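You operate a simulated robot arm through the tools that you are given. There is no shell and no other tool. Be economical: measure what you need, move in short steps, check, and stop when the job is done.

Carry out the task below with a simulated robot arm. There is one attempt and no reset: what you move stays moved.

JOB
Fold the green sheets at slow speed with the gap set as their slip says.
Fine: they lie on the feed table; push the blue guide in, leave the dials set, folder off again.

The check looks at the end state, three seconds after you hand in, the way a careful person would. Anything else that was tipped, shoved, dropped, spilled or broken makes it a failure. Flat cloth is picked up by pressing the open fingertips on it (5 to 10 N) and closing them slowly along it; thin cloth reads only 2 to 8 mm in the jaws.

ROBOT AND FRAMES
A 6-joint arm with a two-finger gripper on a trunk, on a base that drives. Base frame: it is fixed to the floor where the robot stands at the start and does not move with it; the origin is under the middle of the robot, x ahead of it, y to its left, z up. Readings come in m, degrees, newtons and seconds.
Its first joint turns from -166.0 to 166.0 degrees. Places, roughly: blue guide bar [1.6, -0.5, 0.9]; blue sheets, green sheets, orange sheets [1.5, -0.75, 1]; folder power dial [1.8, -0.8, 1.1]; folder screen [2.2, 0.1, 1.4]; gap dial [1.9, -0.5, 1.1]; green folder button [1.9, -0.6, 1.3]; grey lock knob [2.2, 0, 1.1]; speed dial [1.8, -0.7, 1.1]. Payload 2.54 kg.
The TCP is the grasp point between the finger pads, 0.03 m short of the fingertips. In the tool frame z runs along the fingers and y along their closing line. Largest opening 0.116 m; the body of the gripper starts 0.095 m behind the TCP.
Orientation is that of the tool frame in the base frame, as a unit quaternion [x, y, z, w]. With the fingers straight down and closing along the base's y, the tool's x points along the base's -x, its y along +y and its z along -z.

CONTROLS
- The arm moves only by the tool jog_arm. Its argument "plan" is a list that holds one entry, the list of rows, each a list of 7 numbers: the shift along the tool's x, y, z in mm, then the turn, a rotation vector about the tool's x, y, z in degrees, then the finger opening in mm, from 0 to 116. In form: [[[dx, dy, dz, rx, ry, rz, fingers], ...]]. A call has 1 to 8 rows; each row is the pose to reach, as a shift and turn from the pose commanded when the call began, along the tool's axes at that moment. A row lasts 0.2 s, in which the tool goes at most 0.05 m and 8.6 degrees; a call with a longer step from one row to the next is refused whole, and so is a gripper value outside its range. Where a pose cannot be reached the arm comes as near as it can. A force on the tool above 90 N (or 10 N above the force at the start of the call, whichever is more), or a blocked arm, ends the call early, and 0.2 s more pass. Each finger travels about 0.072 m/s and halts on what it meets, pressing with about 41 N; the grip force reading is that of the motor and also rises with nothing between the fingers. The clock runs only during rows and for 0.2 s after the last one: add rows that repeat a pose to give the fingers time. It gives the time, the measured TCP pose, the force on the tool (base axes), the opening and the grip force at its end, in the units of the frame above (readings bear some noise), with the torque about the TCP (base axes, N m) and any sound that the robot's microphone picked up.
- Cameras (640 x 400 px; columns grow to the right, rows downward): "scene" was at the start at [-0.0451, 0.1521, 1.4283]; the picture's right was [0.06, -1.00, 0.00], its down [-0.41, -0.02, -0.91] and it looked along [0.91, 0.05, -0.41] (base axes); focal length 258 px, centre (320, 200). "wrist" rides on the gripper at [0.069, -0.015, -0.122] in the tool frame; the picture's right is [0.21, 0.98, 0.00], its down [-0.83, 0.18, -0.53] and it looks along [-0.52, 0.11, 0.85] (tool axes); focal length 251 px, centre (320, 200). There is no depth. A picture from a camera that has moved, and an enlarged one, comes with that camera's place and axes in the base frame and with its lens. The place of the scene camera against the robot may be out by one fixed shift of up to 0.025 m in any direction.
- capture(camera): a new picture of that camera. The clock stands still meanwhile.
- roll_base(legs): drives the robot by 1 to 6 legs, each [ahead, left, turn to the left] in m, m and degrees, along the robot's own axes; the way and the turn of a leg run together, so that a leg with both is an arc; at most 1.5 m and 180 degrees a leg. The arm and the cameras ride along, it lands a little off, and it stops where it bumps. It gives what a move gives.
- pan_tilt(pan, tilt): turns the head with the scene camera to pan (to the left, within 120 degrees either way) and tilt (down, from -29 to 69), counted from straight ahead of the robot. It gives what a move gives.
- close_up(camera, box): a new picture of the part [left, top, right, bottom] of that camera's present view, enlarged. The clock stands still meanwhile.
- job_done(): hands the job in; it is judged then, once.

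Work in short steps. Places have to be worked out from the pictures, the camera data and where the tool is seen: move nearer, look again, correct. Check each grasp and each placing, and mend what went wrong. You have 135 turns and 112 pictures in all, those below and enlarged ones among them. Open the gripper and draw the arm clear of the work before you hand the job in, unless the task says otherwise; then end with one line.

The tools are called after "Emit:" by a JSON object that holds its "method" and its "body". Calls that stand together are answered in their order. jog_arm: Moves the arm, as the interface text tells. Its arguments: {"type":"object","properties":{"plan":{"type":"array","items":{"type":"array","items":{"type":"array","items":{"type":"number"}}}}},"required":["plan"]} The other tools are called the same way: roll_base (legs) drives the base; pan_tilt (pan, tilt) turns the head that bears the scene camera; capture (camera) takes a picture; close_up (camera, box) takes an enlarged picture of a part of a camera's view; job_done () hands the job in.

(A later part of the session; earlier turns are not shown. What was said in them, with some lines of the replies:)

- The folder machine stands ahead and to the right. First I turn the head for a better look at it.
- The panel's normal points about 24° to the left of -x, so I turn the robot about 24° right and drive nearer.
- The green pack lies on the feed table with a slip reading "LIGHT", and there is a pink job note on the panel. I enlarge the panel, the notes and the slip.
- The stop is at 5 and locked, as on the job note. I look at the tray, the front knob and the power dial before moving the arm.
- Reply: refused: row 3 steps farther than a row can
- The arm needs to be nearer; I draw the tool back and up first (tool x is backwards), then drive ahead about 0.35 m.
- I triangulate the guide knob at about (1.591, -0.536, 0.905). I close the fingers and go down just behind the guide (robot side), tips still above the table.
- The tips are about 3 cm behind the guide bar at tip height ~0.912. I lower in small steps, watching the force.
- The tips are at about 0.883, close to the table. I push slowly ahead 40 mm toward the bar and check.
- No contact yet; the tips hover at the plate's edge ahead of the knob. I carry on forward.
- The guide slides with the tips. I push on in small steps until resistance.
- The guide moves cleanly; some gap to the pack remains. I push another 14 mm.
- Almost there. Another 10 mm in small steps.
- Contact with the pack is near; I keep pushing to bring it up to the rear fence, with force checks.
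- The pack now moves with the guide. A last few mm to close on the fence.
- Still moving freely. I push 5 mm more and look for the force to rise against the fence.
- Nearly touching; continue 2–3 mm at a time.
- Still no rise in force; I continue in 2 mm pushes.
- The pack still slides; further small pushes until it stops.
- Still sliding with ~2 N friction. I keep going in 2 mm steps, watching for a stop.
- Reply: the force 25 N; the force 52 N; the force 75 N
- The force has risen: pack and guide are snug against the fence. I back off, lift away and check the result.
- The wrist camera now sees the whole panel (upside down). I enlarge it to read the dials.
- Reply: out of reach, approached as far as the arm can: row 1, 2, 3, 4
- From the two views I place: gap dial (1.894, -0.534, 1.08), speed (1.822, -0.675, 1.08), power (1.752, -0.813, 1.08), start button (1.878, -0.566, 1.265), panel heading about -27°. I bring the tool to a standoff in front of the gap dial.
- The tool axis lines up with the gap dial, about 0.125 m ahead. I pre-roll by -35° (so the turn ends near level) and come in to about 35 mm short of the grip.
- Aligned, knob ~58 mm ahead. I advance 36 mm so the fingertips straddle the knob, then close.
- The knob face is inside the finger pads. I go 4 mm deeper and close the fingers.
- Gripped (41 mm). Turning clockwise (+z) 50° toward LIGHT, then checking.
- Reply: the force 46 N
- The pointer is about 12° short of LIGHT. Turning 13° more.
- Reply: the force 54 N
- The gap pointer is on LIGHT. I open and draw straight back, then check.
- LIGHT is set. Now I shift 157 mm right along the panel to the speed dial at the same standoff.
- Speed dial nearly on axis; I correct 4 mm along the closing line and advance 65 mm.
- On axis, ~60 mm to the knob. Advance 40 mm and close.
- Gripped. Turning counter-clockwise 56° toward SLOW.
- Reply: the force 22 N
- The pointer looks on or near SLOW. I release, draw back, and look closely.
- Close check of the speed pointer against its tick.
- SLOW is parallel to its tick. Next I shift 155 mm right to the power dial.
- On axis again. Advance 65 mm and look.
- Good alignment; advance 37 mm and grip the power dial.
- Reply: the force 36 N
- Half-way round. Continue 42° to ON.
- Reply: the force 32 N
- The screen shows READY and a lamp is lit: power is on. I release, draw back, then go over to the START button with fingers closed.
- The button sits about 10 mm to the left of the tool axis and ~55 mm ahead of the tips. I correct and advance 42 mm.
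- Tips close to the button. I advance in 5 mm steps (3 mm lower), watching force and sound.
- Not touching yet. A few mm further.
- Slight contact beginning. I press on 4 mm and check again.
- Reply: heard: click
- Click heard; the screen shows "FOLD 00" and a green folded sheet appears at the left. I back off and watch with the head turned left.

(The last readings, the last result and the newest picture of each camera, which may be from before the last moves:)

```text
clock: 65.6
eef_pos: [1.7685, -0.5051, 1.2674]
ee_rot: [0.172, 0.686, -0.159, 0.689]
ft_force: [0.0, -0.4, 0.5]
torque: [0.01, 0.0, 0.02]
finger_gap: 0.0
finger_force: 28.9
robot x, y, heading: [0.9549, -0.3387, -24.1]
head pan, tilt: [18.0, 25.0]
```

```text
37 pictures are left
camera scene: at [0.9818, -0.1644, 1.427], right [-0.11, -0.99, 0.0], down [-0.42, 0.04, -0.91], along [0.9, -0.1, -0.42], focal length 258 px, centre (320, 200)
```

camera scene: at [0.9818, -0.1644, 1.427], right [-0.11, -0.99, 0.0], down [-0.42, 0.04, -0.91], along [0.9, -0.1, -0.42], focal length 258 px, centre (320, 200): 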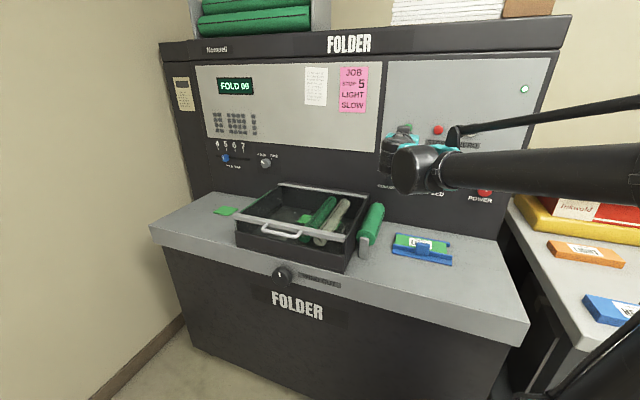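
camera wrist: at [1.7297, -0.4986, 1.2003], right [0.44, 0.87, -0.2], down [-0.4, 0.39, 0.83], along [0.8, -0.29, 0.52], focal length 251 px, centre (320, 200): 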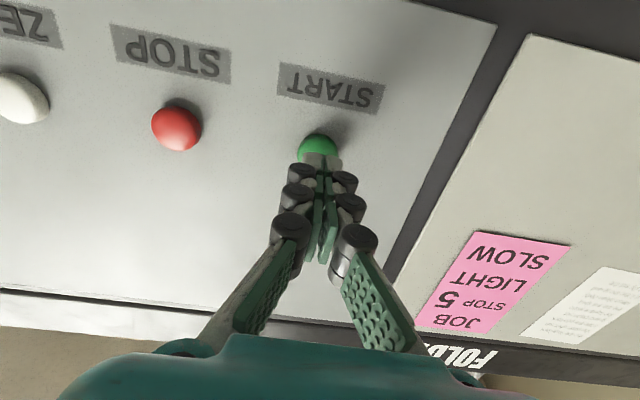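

The counter shows "FOLD 0x". I enlarge screen and output area.

Emit:
{"method": "close_up", "body": {"camera": "scene", "box": [190, 60, 310, 190]}}

Emit:
{"method": "close_up", "body": {"camera": "scene", "box": [190, 170, 470, 300]}}

```text
3.08 times, centred on (250, 125) of scene
camera zoom: at [0.9818, -0.1644, 1.427], right [-0.11, -0.99, 0.0], down [-0.42, 0.04, -0.91], along [0.9, -0.1, -0.42], focal length 793 px, centre (535, 431)
```

zoom: 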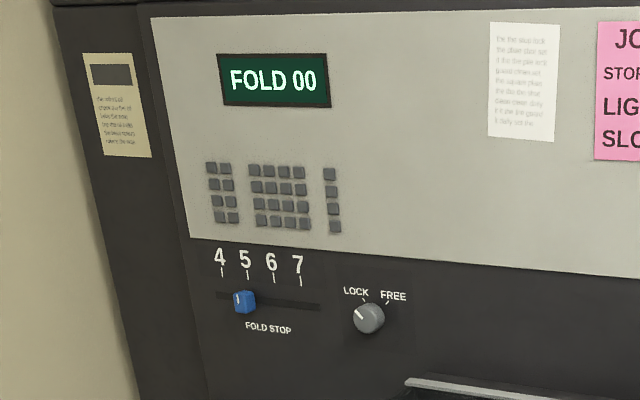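

```text
2.29 times, centred on (330, 235) of scene
camera zoom: at [0.9818, -0.1644, 1.427], right [-0.11, -0.99, 0.0], down [-0.42, 0.04, -0.91], along [0.9, -0.1, -0.42], focal length 589 px, centre (297, 120)
```

zoom: 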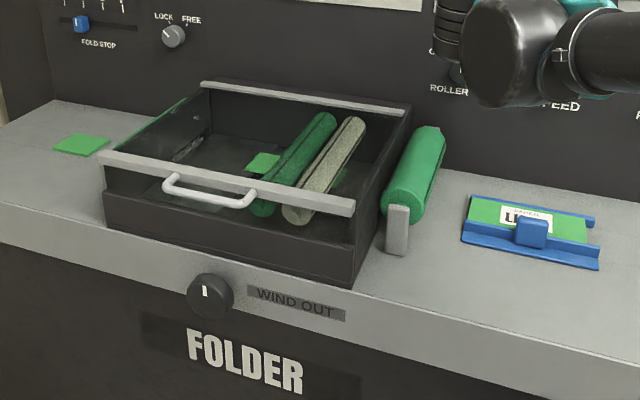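

The folder is running, sheets pass the tray. Meanwhile I move to the power dial standoff with roll +45°.

Emit:
{"method": "jog_arm", "body": {"plan": [[[23, -35, 0, 0, 0, 6, 20], [47, -70, 1, 0, 0, 12, 40], [70, -105, 2, 0, 0, 18, 60], [94, -140, 3, 0, 0, 24, 80], [118, -175, 4, 0, 0, 30, 80], [141, -210, 5, 0, 0, 36, 80], [165, -245, 6, 0, 0, 42, 80], [188, -280, 6, 0, 0, 46, 80]]]}}

Emit:
{"method": "capture", "body": {"camera": "scene"}}

Emit:
{"method": "capture", "body": {"camera": "wrist"}}

```text
clock: 67.4
eef_pos: [1.6463, -0.7536, 1.0708]
ee_rot: [0.427, 0.564, 0.124, 0.696]
ft_force: [0.4, 0.6, 1.0]
torque: [0.0, 0.01, -0.03]
finger_gap: 0.08
finger_force: 0.0
robot x, y, heading: [0.9557, -0.3366, -24.1]
head pan, tilt: [18.0, 25.0]
```

```text
34 pictures are left
camera scene: at [0.9817, -0.1641, 1.427], right [-0.1, -0.99, 0.0], down [-0.42, 0.04, -0.91], along [0.9, -0.09, -0.42], focal length 258 px, centre (320, 200)
```

scene: 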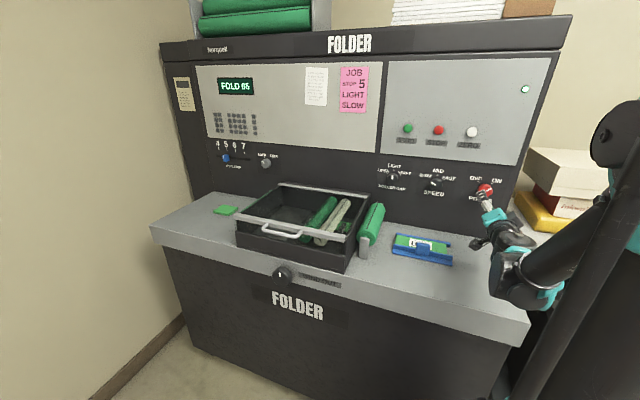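

```text
33 pictures are left
camera wrist: at [1.5554, -0.6624, 1.0149], right [0.37, 0.73, 0.57], down [-0.69, -0.19, 0.69], along [0.62, -0.65, 0.44], focal length 251 px, centre (320, 200)
```

wrist: 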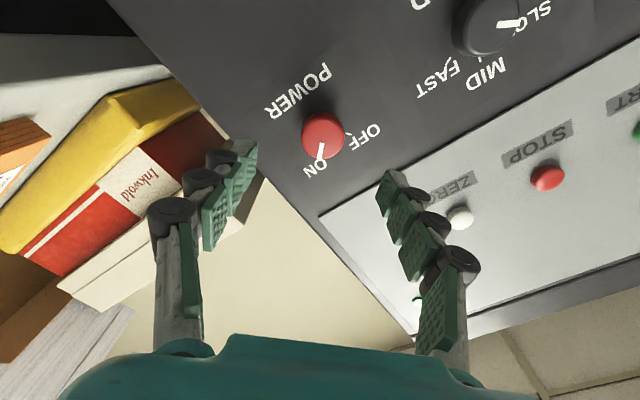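

The dial is in view; I correct the standoff by ~8 mm and wait for folding to progress.

Emit:
{"method": "jog_arm", "body": {"plan": [[[-4, 2, 0, 0, 0, 0, 80], [-8, 4, 0, 0, 0, 0, 80], [-8, 4, 0, 0, 0, 0, 80], [-8, 4, 0, 0, 0, 0, 80], [-8, 4, 0, 0, 0, 0, 80], [-8, 4, 0, 0, 0, 0, 80], [-8, 4, 0, 0, 0, 0, 80], [-8, 4, 0, 0, 0, 0, 80]]]}}

Emit:
{"method": "close_up", "body": {"camera": "scene", "box": [190, 60, 470, 300]}}

```text
clock: 69.2
eef_pos: [1.6471, -0.7562, 1.0811]
ee_rot: [0.425, 0.565, 0.122, 0.697]
ft_force: [-0.1, -0.7, -0.6]
torque: [0.02, 0.01, -0.01]
finger_gap: 0.0801
finger_force: 0.0
robot x, y, heading: [0.9545, -0.3376, -24.0]
head pan, tilt: [18.0, 25.0]
```

```text
1.67 times, centred on (330, 180) of scene
camera zoom: at [0.9818, -0.1643, 1.427], right [-0.1, -0.99, 0.0], down [-0.42, 0.04, -0.91], along [0.9, -0.09, -0.42], focal length 430 px, centre (303, 233)
```

zoom: 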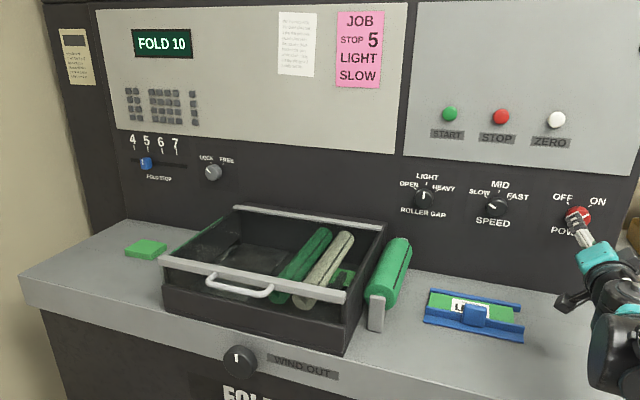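

The count is at 10 and the pile at the left grows. I keep waiting.

Emit:
{"method": "jog_arm", "body": {"plan": [[[0, 0, 0, 0, 0, 0, 80], [0, 0, 0, 0, 0, 0, 80], [0, 0, 0, 0, 0, 0, 80], [0, 0, 0, 0, 0, 0, 80], [0, 0, 0, 0, 0, 0, 80], [0, 0, 0, 0, 0, 0, 80], [0, 0, 0, 0, 0, 0, 80], [0, 0, 0, 0, 0, 0, 80]]]}}

Emit:
{"method": "jog_arm", "body": {"plan": [[[0, 0, 0, 0, 0, 0, 80], [0, 0, 0, 0, 0, 0, 80], [0, 0, 0, 0, 0, 0, 80], [0, 0, 0, 0, 0, 0, 80], [0, 0, 0, 0, 0, 0, 80], [0, 0, 0, 0, 0, 0, 80], [0, 0, 0, 0, 0, 0, 80], [0, 0, 0, 0, 0, 0, 80]]]}}

Emit:
{"method": "close_up", "body": {"camera": "scene", "box": [190, 60, 470, 300]}}

```text
clock: 71.0
eef_pos: [1.6466, -0.7561, 1.0816]
ee_rot: [0.425, 0.565, 0.123, 0.696]
ft_force: [0.2, -0.3, 0.4]
torque: [0.02, -0.05, 0.01]
finger_gap: 0.08
finger_force: 0.1
robot x, y, heading: [0.9561, -0.3384, -23.8]
head pan, tilt: [18.0, 25.0]
```

```text
clock: 72.8
eef_pos: [1.6453, -0.7561, 1.081]
ee_rot: [0.425, 0.565, 0.123, 0.697]
ft_force: [1.3, 0.0, -0.4]
torque: [-0.01, 0.04, 0.0]
finger_gap: 0.0804
finger_force: 0.0
robot x, y, heading: [0.9573, -0.3345, -24.2]
head pan, tilt: [18.0, 25.0]
```

```text
1.67 times, centred on (330, 180) of scene
camera zoom: at [0.9818, -0.1643, 1.427], right [-0.1, -0.99, 0.0], down [-0.42, 0.04, -0.91], along [0.9, -0.09, -0.42], focal length 430 px, centre (303, 233)
```

zoom: 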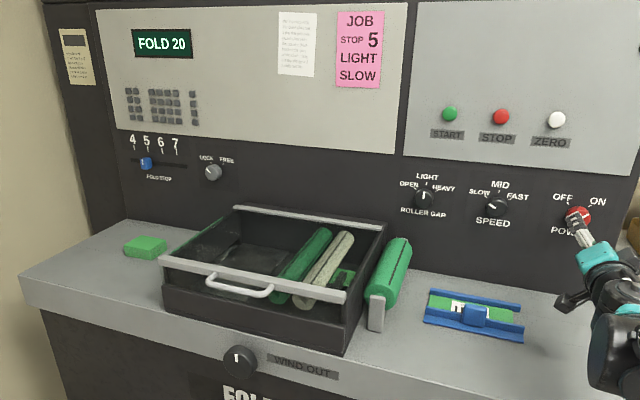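

Count 20; feeding still. Waiting more.

Emit:
{"method": "jog_arm", "body": {"plan": [[[0, 0, 0, 0, 0, 0, 80], [0, 0, 0, 0, 0, 0, 80], [0, 0, 0, 0, 0, 0, 80], [0, 0, 0, 0, 0, 0, 80], [0, 0, 0, 0, 0, 0, 80], [0, 0, 0, 0, 0, 0, 80], [0, 0, 0, 0, 0, 0, 80], [0, 0, 0, 0, 0, 0, 80]]]}}

Emit:
{"method": "jog_arm", "body": {"plan": [[[0, 0, 0, 0, 0, 0, 80], [0, 0, 0, 0, 0, 0, 80], [0, 0, 0, 0, 0, 0, 80], [0, 0, 0, 0, 0, 0, 80], [0, 0, 0, 0, 0, 0, 80], [0, 0, 0, 0, 0, 0, 80], [0, 0, 0, 0, 0, 0, 80], [0, 0, 0, 0, 0, 0, 80]]]}}

Emit:
{"method": "close_up", "body": {"camera": "scene", "box": [190, 60, 470, 300]}}

```text
clock: 74.6
eef_pos: [1.6473, -0.7554, 1.0821]
ee_rot: [0.426, 0.564, 0.124, 0.696]
ft_force: [-1.0, 0.3, 0.0]
torque: [0.06, 0.01, 0.02]
finger_gap: 0.08
finger_force: 0.1
robot x, y, heading: [0.9559, -0.3395, -23.7]
head pan, tilt: [18.0, 25.0]
```

```text
clock: 76.4
eef_pos: [1.6465, -0.756, 1.0806]
ee_rot: [0.426, 0.564, 0.123, 0.696]
ft_force: [-0.4, 0.3, 0.4]
torque: [0.0, -0.01, 0.0]
finger_gap: 0.0799
finger_force: 0.1
robot x, y, heading: [0.9546, -0.337, -23.7]
head pan, tilt: [18.0, 25.0]
```

```text
1.67 times, centred on (330, 180) of scene
camera zoom: at [0.9818, -0.1643, 1.427], right [-0.1, -0.99, 0.0], down [-0.42, 0.04, -0.91], along [0.9, -0.09, -0.42], focal length 430 px, centre (303, 233)
```

zoom: 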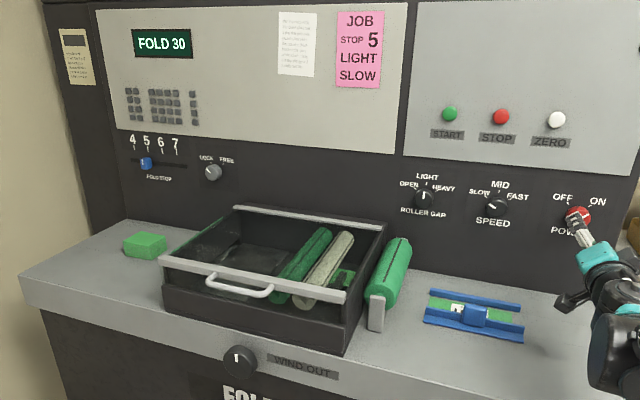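

Count 30; the pack is getting low. Wait on.

Emit:
{"method": "jog_arm", "body": {"plan": [[[0, 0, 0, 0, 0, 0, 80], [0, 0, 0, 0, 0, 0, 80], [0, 0, 0, 0, 0, 0, 80], [0, 0, 0, 0, 0, 0, 80], [0, 0, 0, 0, 0, 0, 80], [0, 0, 0, 0, 0, 0, 80], [0, 0, 0, 0, 0, 0, 80], [0, 0, 0, 0, 0, 0, 80]]]}}

Emit:
{"method": "jog_arm", "body": {"plan": [[[0, 0, 0, 0, 0, 0, 80], [0, 0, 0, 0, 0, 0, 80], [0, 0, 0, 0, 0, 0, 80], [0, 0, 0, 0, 0, 0, 80], [0, 0, 0, 0, 0, 0, 80], [0, 0, 0, 0, 0, 0, 80], [0, 0, 0, 0, 0, 0, 80], [0, 0, 0, 0, 0, 0, 80]]]}}

Emit:
{"method": "jog_arm", "body": {"plan": [[[0, 0, 0, 0, 0, 0, 80], [0, 0, 0, 0, 0, 0, 80], [0, 0, 0, 0, 0, 0, 80], [0, 0, 0, 0, 0, 0, 80], [0, 0, 0, 0, 0, 0, 80], [0, 0, 0, 0, 0, 0, 80], [0, 0, 0, 0, 0, 0, 80], [0, 0, 0, 0, 0, 0, 80]]]}}

Emit:
{"method": "close_up", "body": {"camera": "scene", "box": [190, 60, 470, 300]}}

```text
clock: 78.2
eef_pos: [1.6461, -0.7561, 1.0817]
ee_rot: [0.425, 0.565, 0.124, 0.697]
ft_force: [0.6, -0.4, 0.0]
torque: [0.04, -0.01, 0.01]
finger_gap: 0.08
finger_force: 0.1
robot x, y, heading: [0.9539, -0.3378, -24.0]
head pan, tilt: [18.0, 25.0]
```

```text
clock: 80.0
eef_pos: [1.6457, -0.7557, 1.0815]
ee_rot: [0.425, 0.565, 0.123, 0.697]
ft_force: [-1.0, 0.6, -0.2]
torque: [-0.02, 0.0, 0.02]
finger_gap: 0.08
finger_force: 0.1
robot x, y, heading: [0.9546, -0.3379, -23.8]
head pan, tilt: [18.0, 25.0]
```

```text
clock: 81.8
eef_pos: [1.6473, -0.7563, 1.0816]
ee_rot: [0.426, 0.565, 0.122, 0.696]
ft_force: [0.7, 0.9, 0.2]
torque: [0.02, 0.04, -0.01]
finger_gap: 0.0799
finger_force: 0.2
robot x, y, heading: [0.9562, -0.3374, -24.0]
head pan, tilt: [18.0, 25.0]
```

```text
1.67 times, centred on (330, 180) of scene
camera zoom: at [0.9818, -0.1643, 1.427], right [-0.1, -0.99, 0.0], down [-0.42, 0.04, -0.91], along [0.9, -0.09, -0.42], focal length 430 px, centre (303, 233)
```

zoom: 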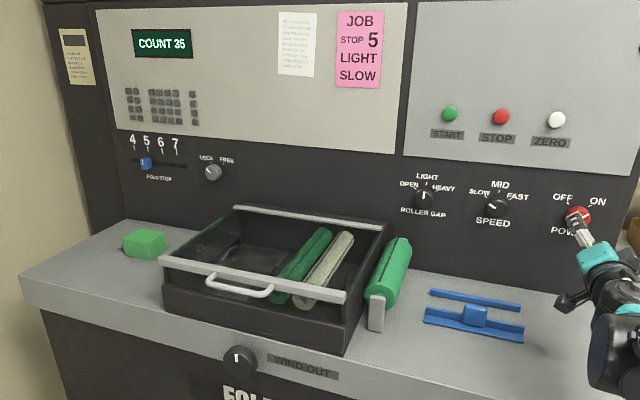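

"COUNT 35": all sheets are folded and none remain on the feed table. Now the power dial back to OFF: check alignment after a 65 mm advance.

Emit:
{"method": "jog_arm", "body": {"plan": [[[0, 0, 20, 0, 0, 0, 80], [0, 0, 40, 0, 0, 0, 80], [0, 0, 65, 0, 0, 0, 80], [0, 0, 65, 0, 0, 0, 80]]]}}

Emit:
{"method": "capture", "body": {"camera": "wrist"}}

```text
clock: 82.8
eef_pos: [1.7045, -0.7851, 1.0846]
ee_rot: [0.426, 0.564, 0.122, 0.696]
ft_force: [-0.2, 0.8, 0.1]
torque: [0.0, 0.01, 0.01]
finger_gap: 0.08
finger_force: 0.0
robot x, y, heading: [0.9561, -0.3392, -24.0]
head pan, tilt: [18.0, 25.0]
```

```text
28 pictures are left
camera wrist: at [1.6134, -0.6945, 1.026], right [0.37, 0.73, 0.57], down [-0.69, -0.19, 0.7], along [0.62, -0.65, 0.44], focal length 251 px, centre (320, 200)
```

wrist: 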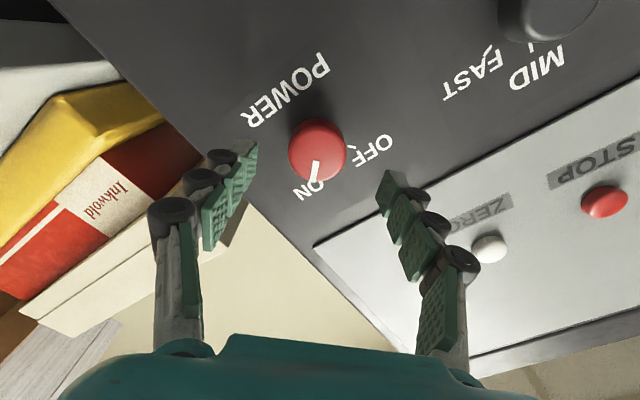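

I correct 3 mm/-4 mm, advance 38 mm and grip.

Emit:
{"method": "jog_arm", "body": {"plan": [[[3, -4, 12, 0, 0, 0, 80], [3, -4, 25, 0, 0, 0, 80], [3, -4, 38, 0, 0, 0, 80], [3, -4, 38, 0, 0, 0, 60], [3, -4, 38, 0, 0, 0, 40], [3, -4, 38, 0, 0, 0, 25], [3, -4, 38, 0, 0, 0, 25]]]}}

Emit:
{"method": "jog_arm", "body": {"plan": [[[0, 0, 0, 0, 0, -8, 25], [0, 0, 0, 0, 0, -16, 25], [0, 0, 0, 0, 0, -24, 25], [0, 0, 0, 0, 0, -32, 25], [0, 0, 0, 0, 0, -40, 25], [0, 0, 0, 0, 0, -48, 25], [0, 0, 0, 0, 0, -48, 25]]]}}

Emit:
{"method": "capture", "body": {"camera": "wrist"}}

```text
clock: 84.4
eef_pos: [1.7382, -0.8014, 1.0789]
ee_rot: [0.425, 0.565, 0.124, 0.697]
ft_force: [13.4, 11.6, 25.8]
torque: [-0.17, -0.26, 0.63]
finger_gap: 0.0408
finger_force: 45.0
robot x, y, heading: [0.9567, -0.3367, -24.1]
head pan, tilt: [18.0, 25.0]
```

```text
clock: 86.0
eef_pos: [1.7379, -0.8032, 1.0772]
ee_rot: [0.159, 0.689, -0.171, 0.687]
ft_force: [-7.8, 32.0, 10.5]
torque: [-0.22, -0.3, 0.63]
finger_gap: 0.0409
finger_force: 45.3
robot x, y, heading: [0.9532, -0.3345, -23.9]
head pan, tilt: [18.0, 25.0]
```

```text
27 pictures are left
camera wrist: at [1.6209, -0.7622, 1.0097], right [0.44, 0.87, -0.23], down [-0.39, 0.42, 0.82], along [0.81, -0.27, 0.52], focal length 251 px, centre (320, 200)
```

wrist: 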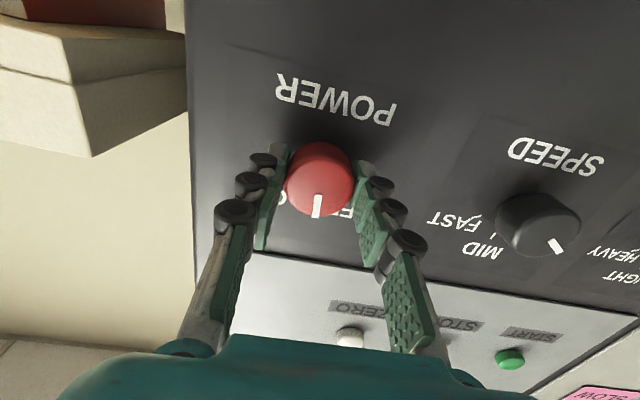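

Turning the remaining 45° to OFF.

Emit:
{"method": "jog_arm", "body": {"plan": [[[0, 0, 0, 0, 0, -8, 25], [0, 0, 0, 0, 0, -16, 25], [0, 0, 0, 0, 0, -24, 25], [0, 0, 0, 0, 0, -32, 25], [0, 0, 0, 0, 0, -40, 25], [0, 0, 0, 0, 0, -45, 25], [0, 0, 0, 0, 0, -45, 25]]]}}

Emit:
{"method": "close_up", "body": {"camera": "scene", "box": [420, 150, 530, 230]}}

```text
clock: 87.6
eef_pos: [1.7358, -0.8058, 1.0773]
ee_rot: [-0.116, 0.697, -0.422, 0.568]
ft_force: [-7.5, 5.1, 13.6]
torque: [0.2, -0.37, -0.37]
finger_gap: 0.0405
finger_force: 44.9
robot x, y, heading: [0.9547, -0.3384, -23.8]
head pan, tilt: [18.0, 25.0]
```

```text
5.00 times, centred on (475, 190) of scene
camera zoom: at [0.9809, -0.1639, 1.427], right [-0.1, -0.99, 0.0], down [-0.42, 0.04, -0.91], along [0.9, -0.1, -0.42], focal length 1289 px, centre (-455, 250)
```

zoom: 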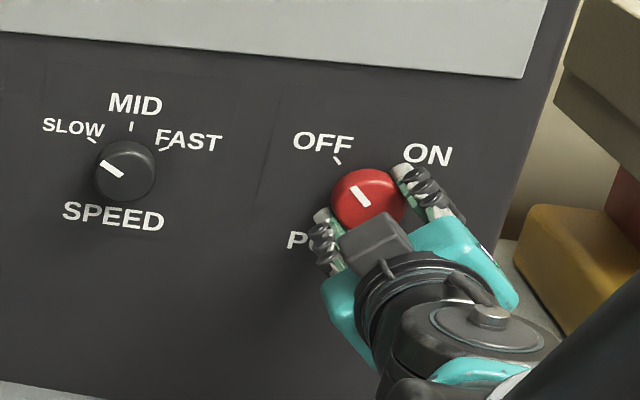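

It looks on OFF. I release, back off and check.

Emit:
{"method": "jog_arm", "body": {"plan": [[[0, 0, 0, 0, 0, 0, 40], [0, 0, 0, 0, 0, 0, 60], [0, 0, 0, 0, 0, 0, 80], [0, 0, -5, 0, 0, 0, 80], [0, 0, -30, 0, 0, 0, 80], [0, 0, -65, 0, 0, 0, 80], [0, 0, -110, 0, 0, 0, 80]]]}}

Emit:
{"method": "capture", "body": {"camera": "scene"}}

Emit:
{"method": "close_up", "body": {"camera": "scene", "box": [375, 150, 525, 230]}}

```text
clock: 89.2
eef_pos: [1.6413, -0.754, 1.0775]
ee_rot: [-0.117, 0.697, -0.421, 0.569]
ft_force: [0.6, -0.2, -0.2]
torque: [-0.01, 0.0, 0.03]
finger_gap: 0.0801
finger_force: 0.0
robot x, y, heading: [0.9573, -0.3389, -23.9]
head pan, tilt: [18.0, 25.0]
```

```text
25 pictures are left
camera scene: at [0.9821, -0.1645, 1.4271], right [-0.1, -0.99, 0.0], down [-0.42, 0.04, -0.91], along [0.9, -0.09, -0.42], focal length 258 px, centre (320, 200)
```

scene: 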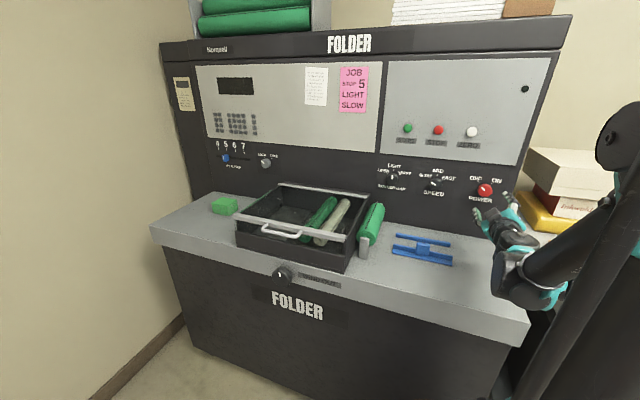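

```text
4.27 times, centred on (450, 190) of scene
camera zoom: at [0.9821, -0.1645, 1.4271], right [-0.1, -0.99, 0.0], down [-0.42, 0.04, -0.91], along [0.9, -0.09, -0.42], focal length 1100 px, centre (-235, 243)
```

zoom: 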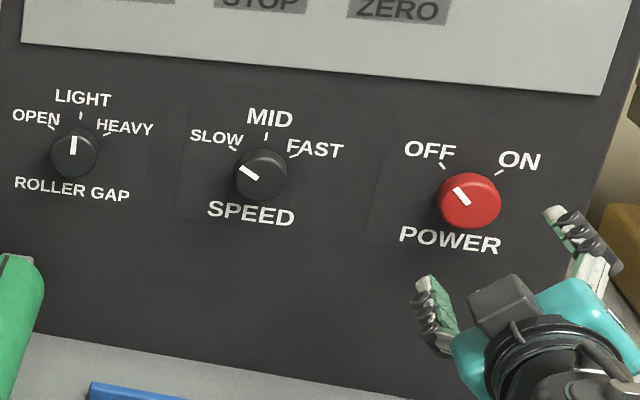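

The screen and lamp are dark, gap on LIGHT, speed on SLOW, folded pile at the left. I draw the arm clear (back and away) with the gripper open.

Emit:
{"method": "jog_arm", "body": {"plan": [[[0, 0, -45, 0, 0, 0, 90], [0, 0, -90, 0, 0, 0, 100], [0, 0, -130, 0, 0, 0, 116], [0, 0, -165, 0, 0, 0, 116], [0, 0, -165, 0, 0, 0, 116]]]}}

Emit:
{"method": "roll_base", "body": {"legs": [[-0.3, 0, 0]]}}

Emit:
{"method": "capture", "body": {"camera": "scene"}}

```text
clock: 90.4
eef_pos: [1.4928, -0.6794, 1.0748]
ee_rot: [-0.118, 0.698, -0.419, 0.569]
ft_force: [0.5, -0.6, 0.0]
torque: [-0.02, -0.01, -0.03]
finger_gap: 0.1159
finger_force: 0.0
robot x, y, heading: [0.959, -0.3391, -24.3]
head pan, tilt: [18.0, 25.0]
```

```text
clock: 92.4
eef_pos: [1.2158, -0.5616, 1.0753]
ee_rot: [-0.114, 0.698, -0.423, 0.566]
ft_force: [1.0, -0.1, 0.5]
torque: [0.03, -0.02, -0.02]
finger_gap: 0.1161
finger_force: 0.0
robot x, y, heading: [0.6799, -0.2125, -24.5]
head pan, tilt: [18.0, 25.0]
```

```text
23 pictures are left
camera scene: at [0.7106, -0.0414, 1.427], right [-0.12, -0.99, 0.0], down [-0.42, 0.05, -0.91], along [0.9, -0.1, -0.42], focal length 258 px, centre (320, 200)
```

scene: 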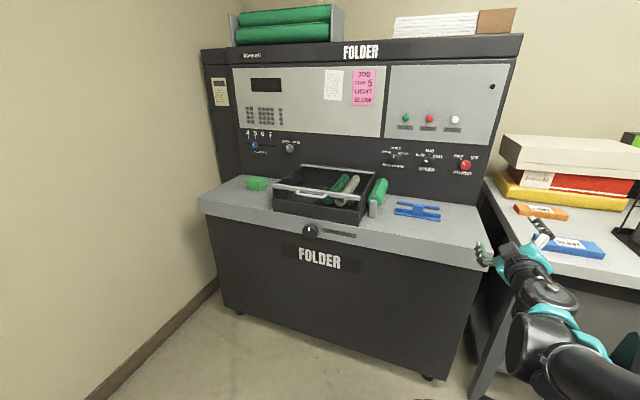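

The arm is clear, nothing else has been disturbed, and the folder is off; I hand in.

Emit:
{"method": "job_done", "body": {}}

```text
The job is handed in.
```

The green sheets are folded: the counter read 35 and none are left on the feed table. The blue guide is pushed in, the gap is set to LIGHT and the speed to SLOW, and the folder is off again.
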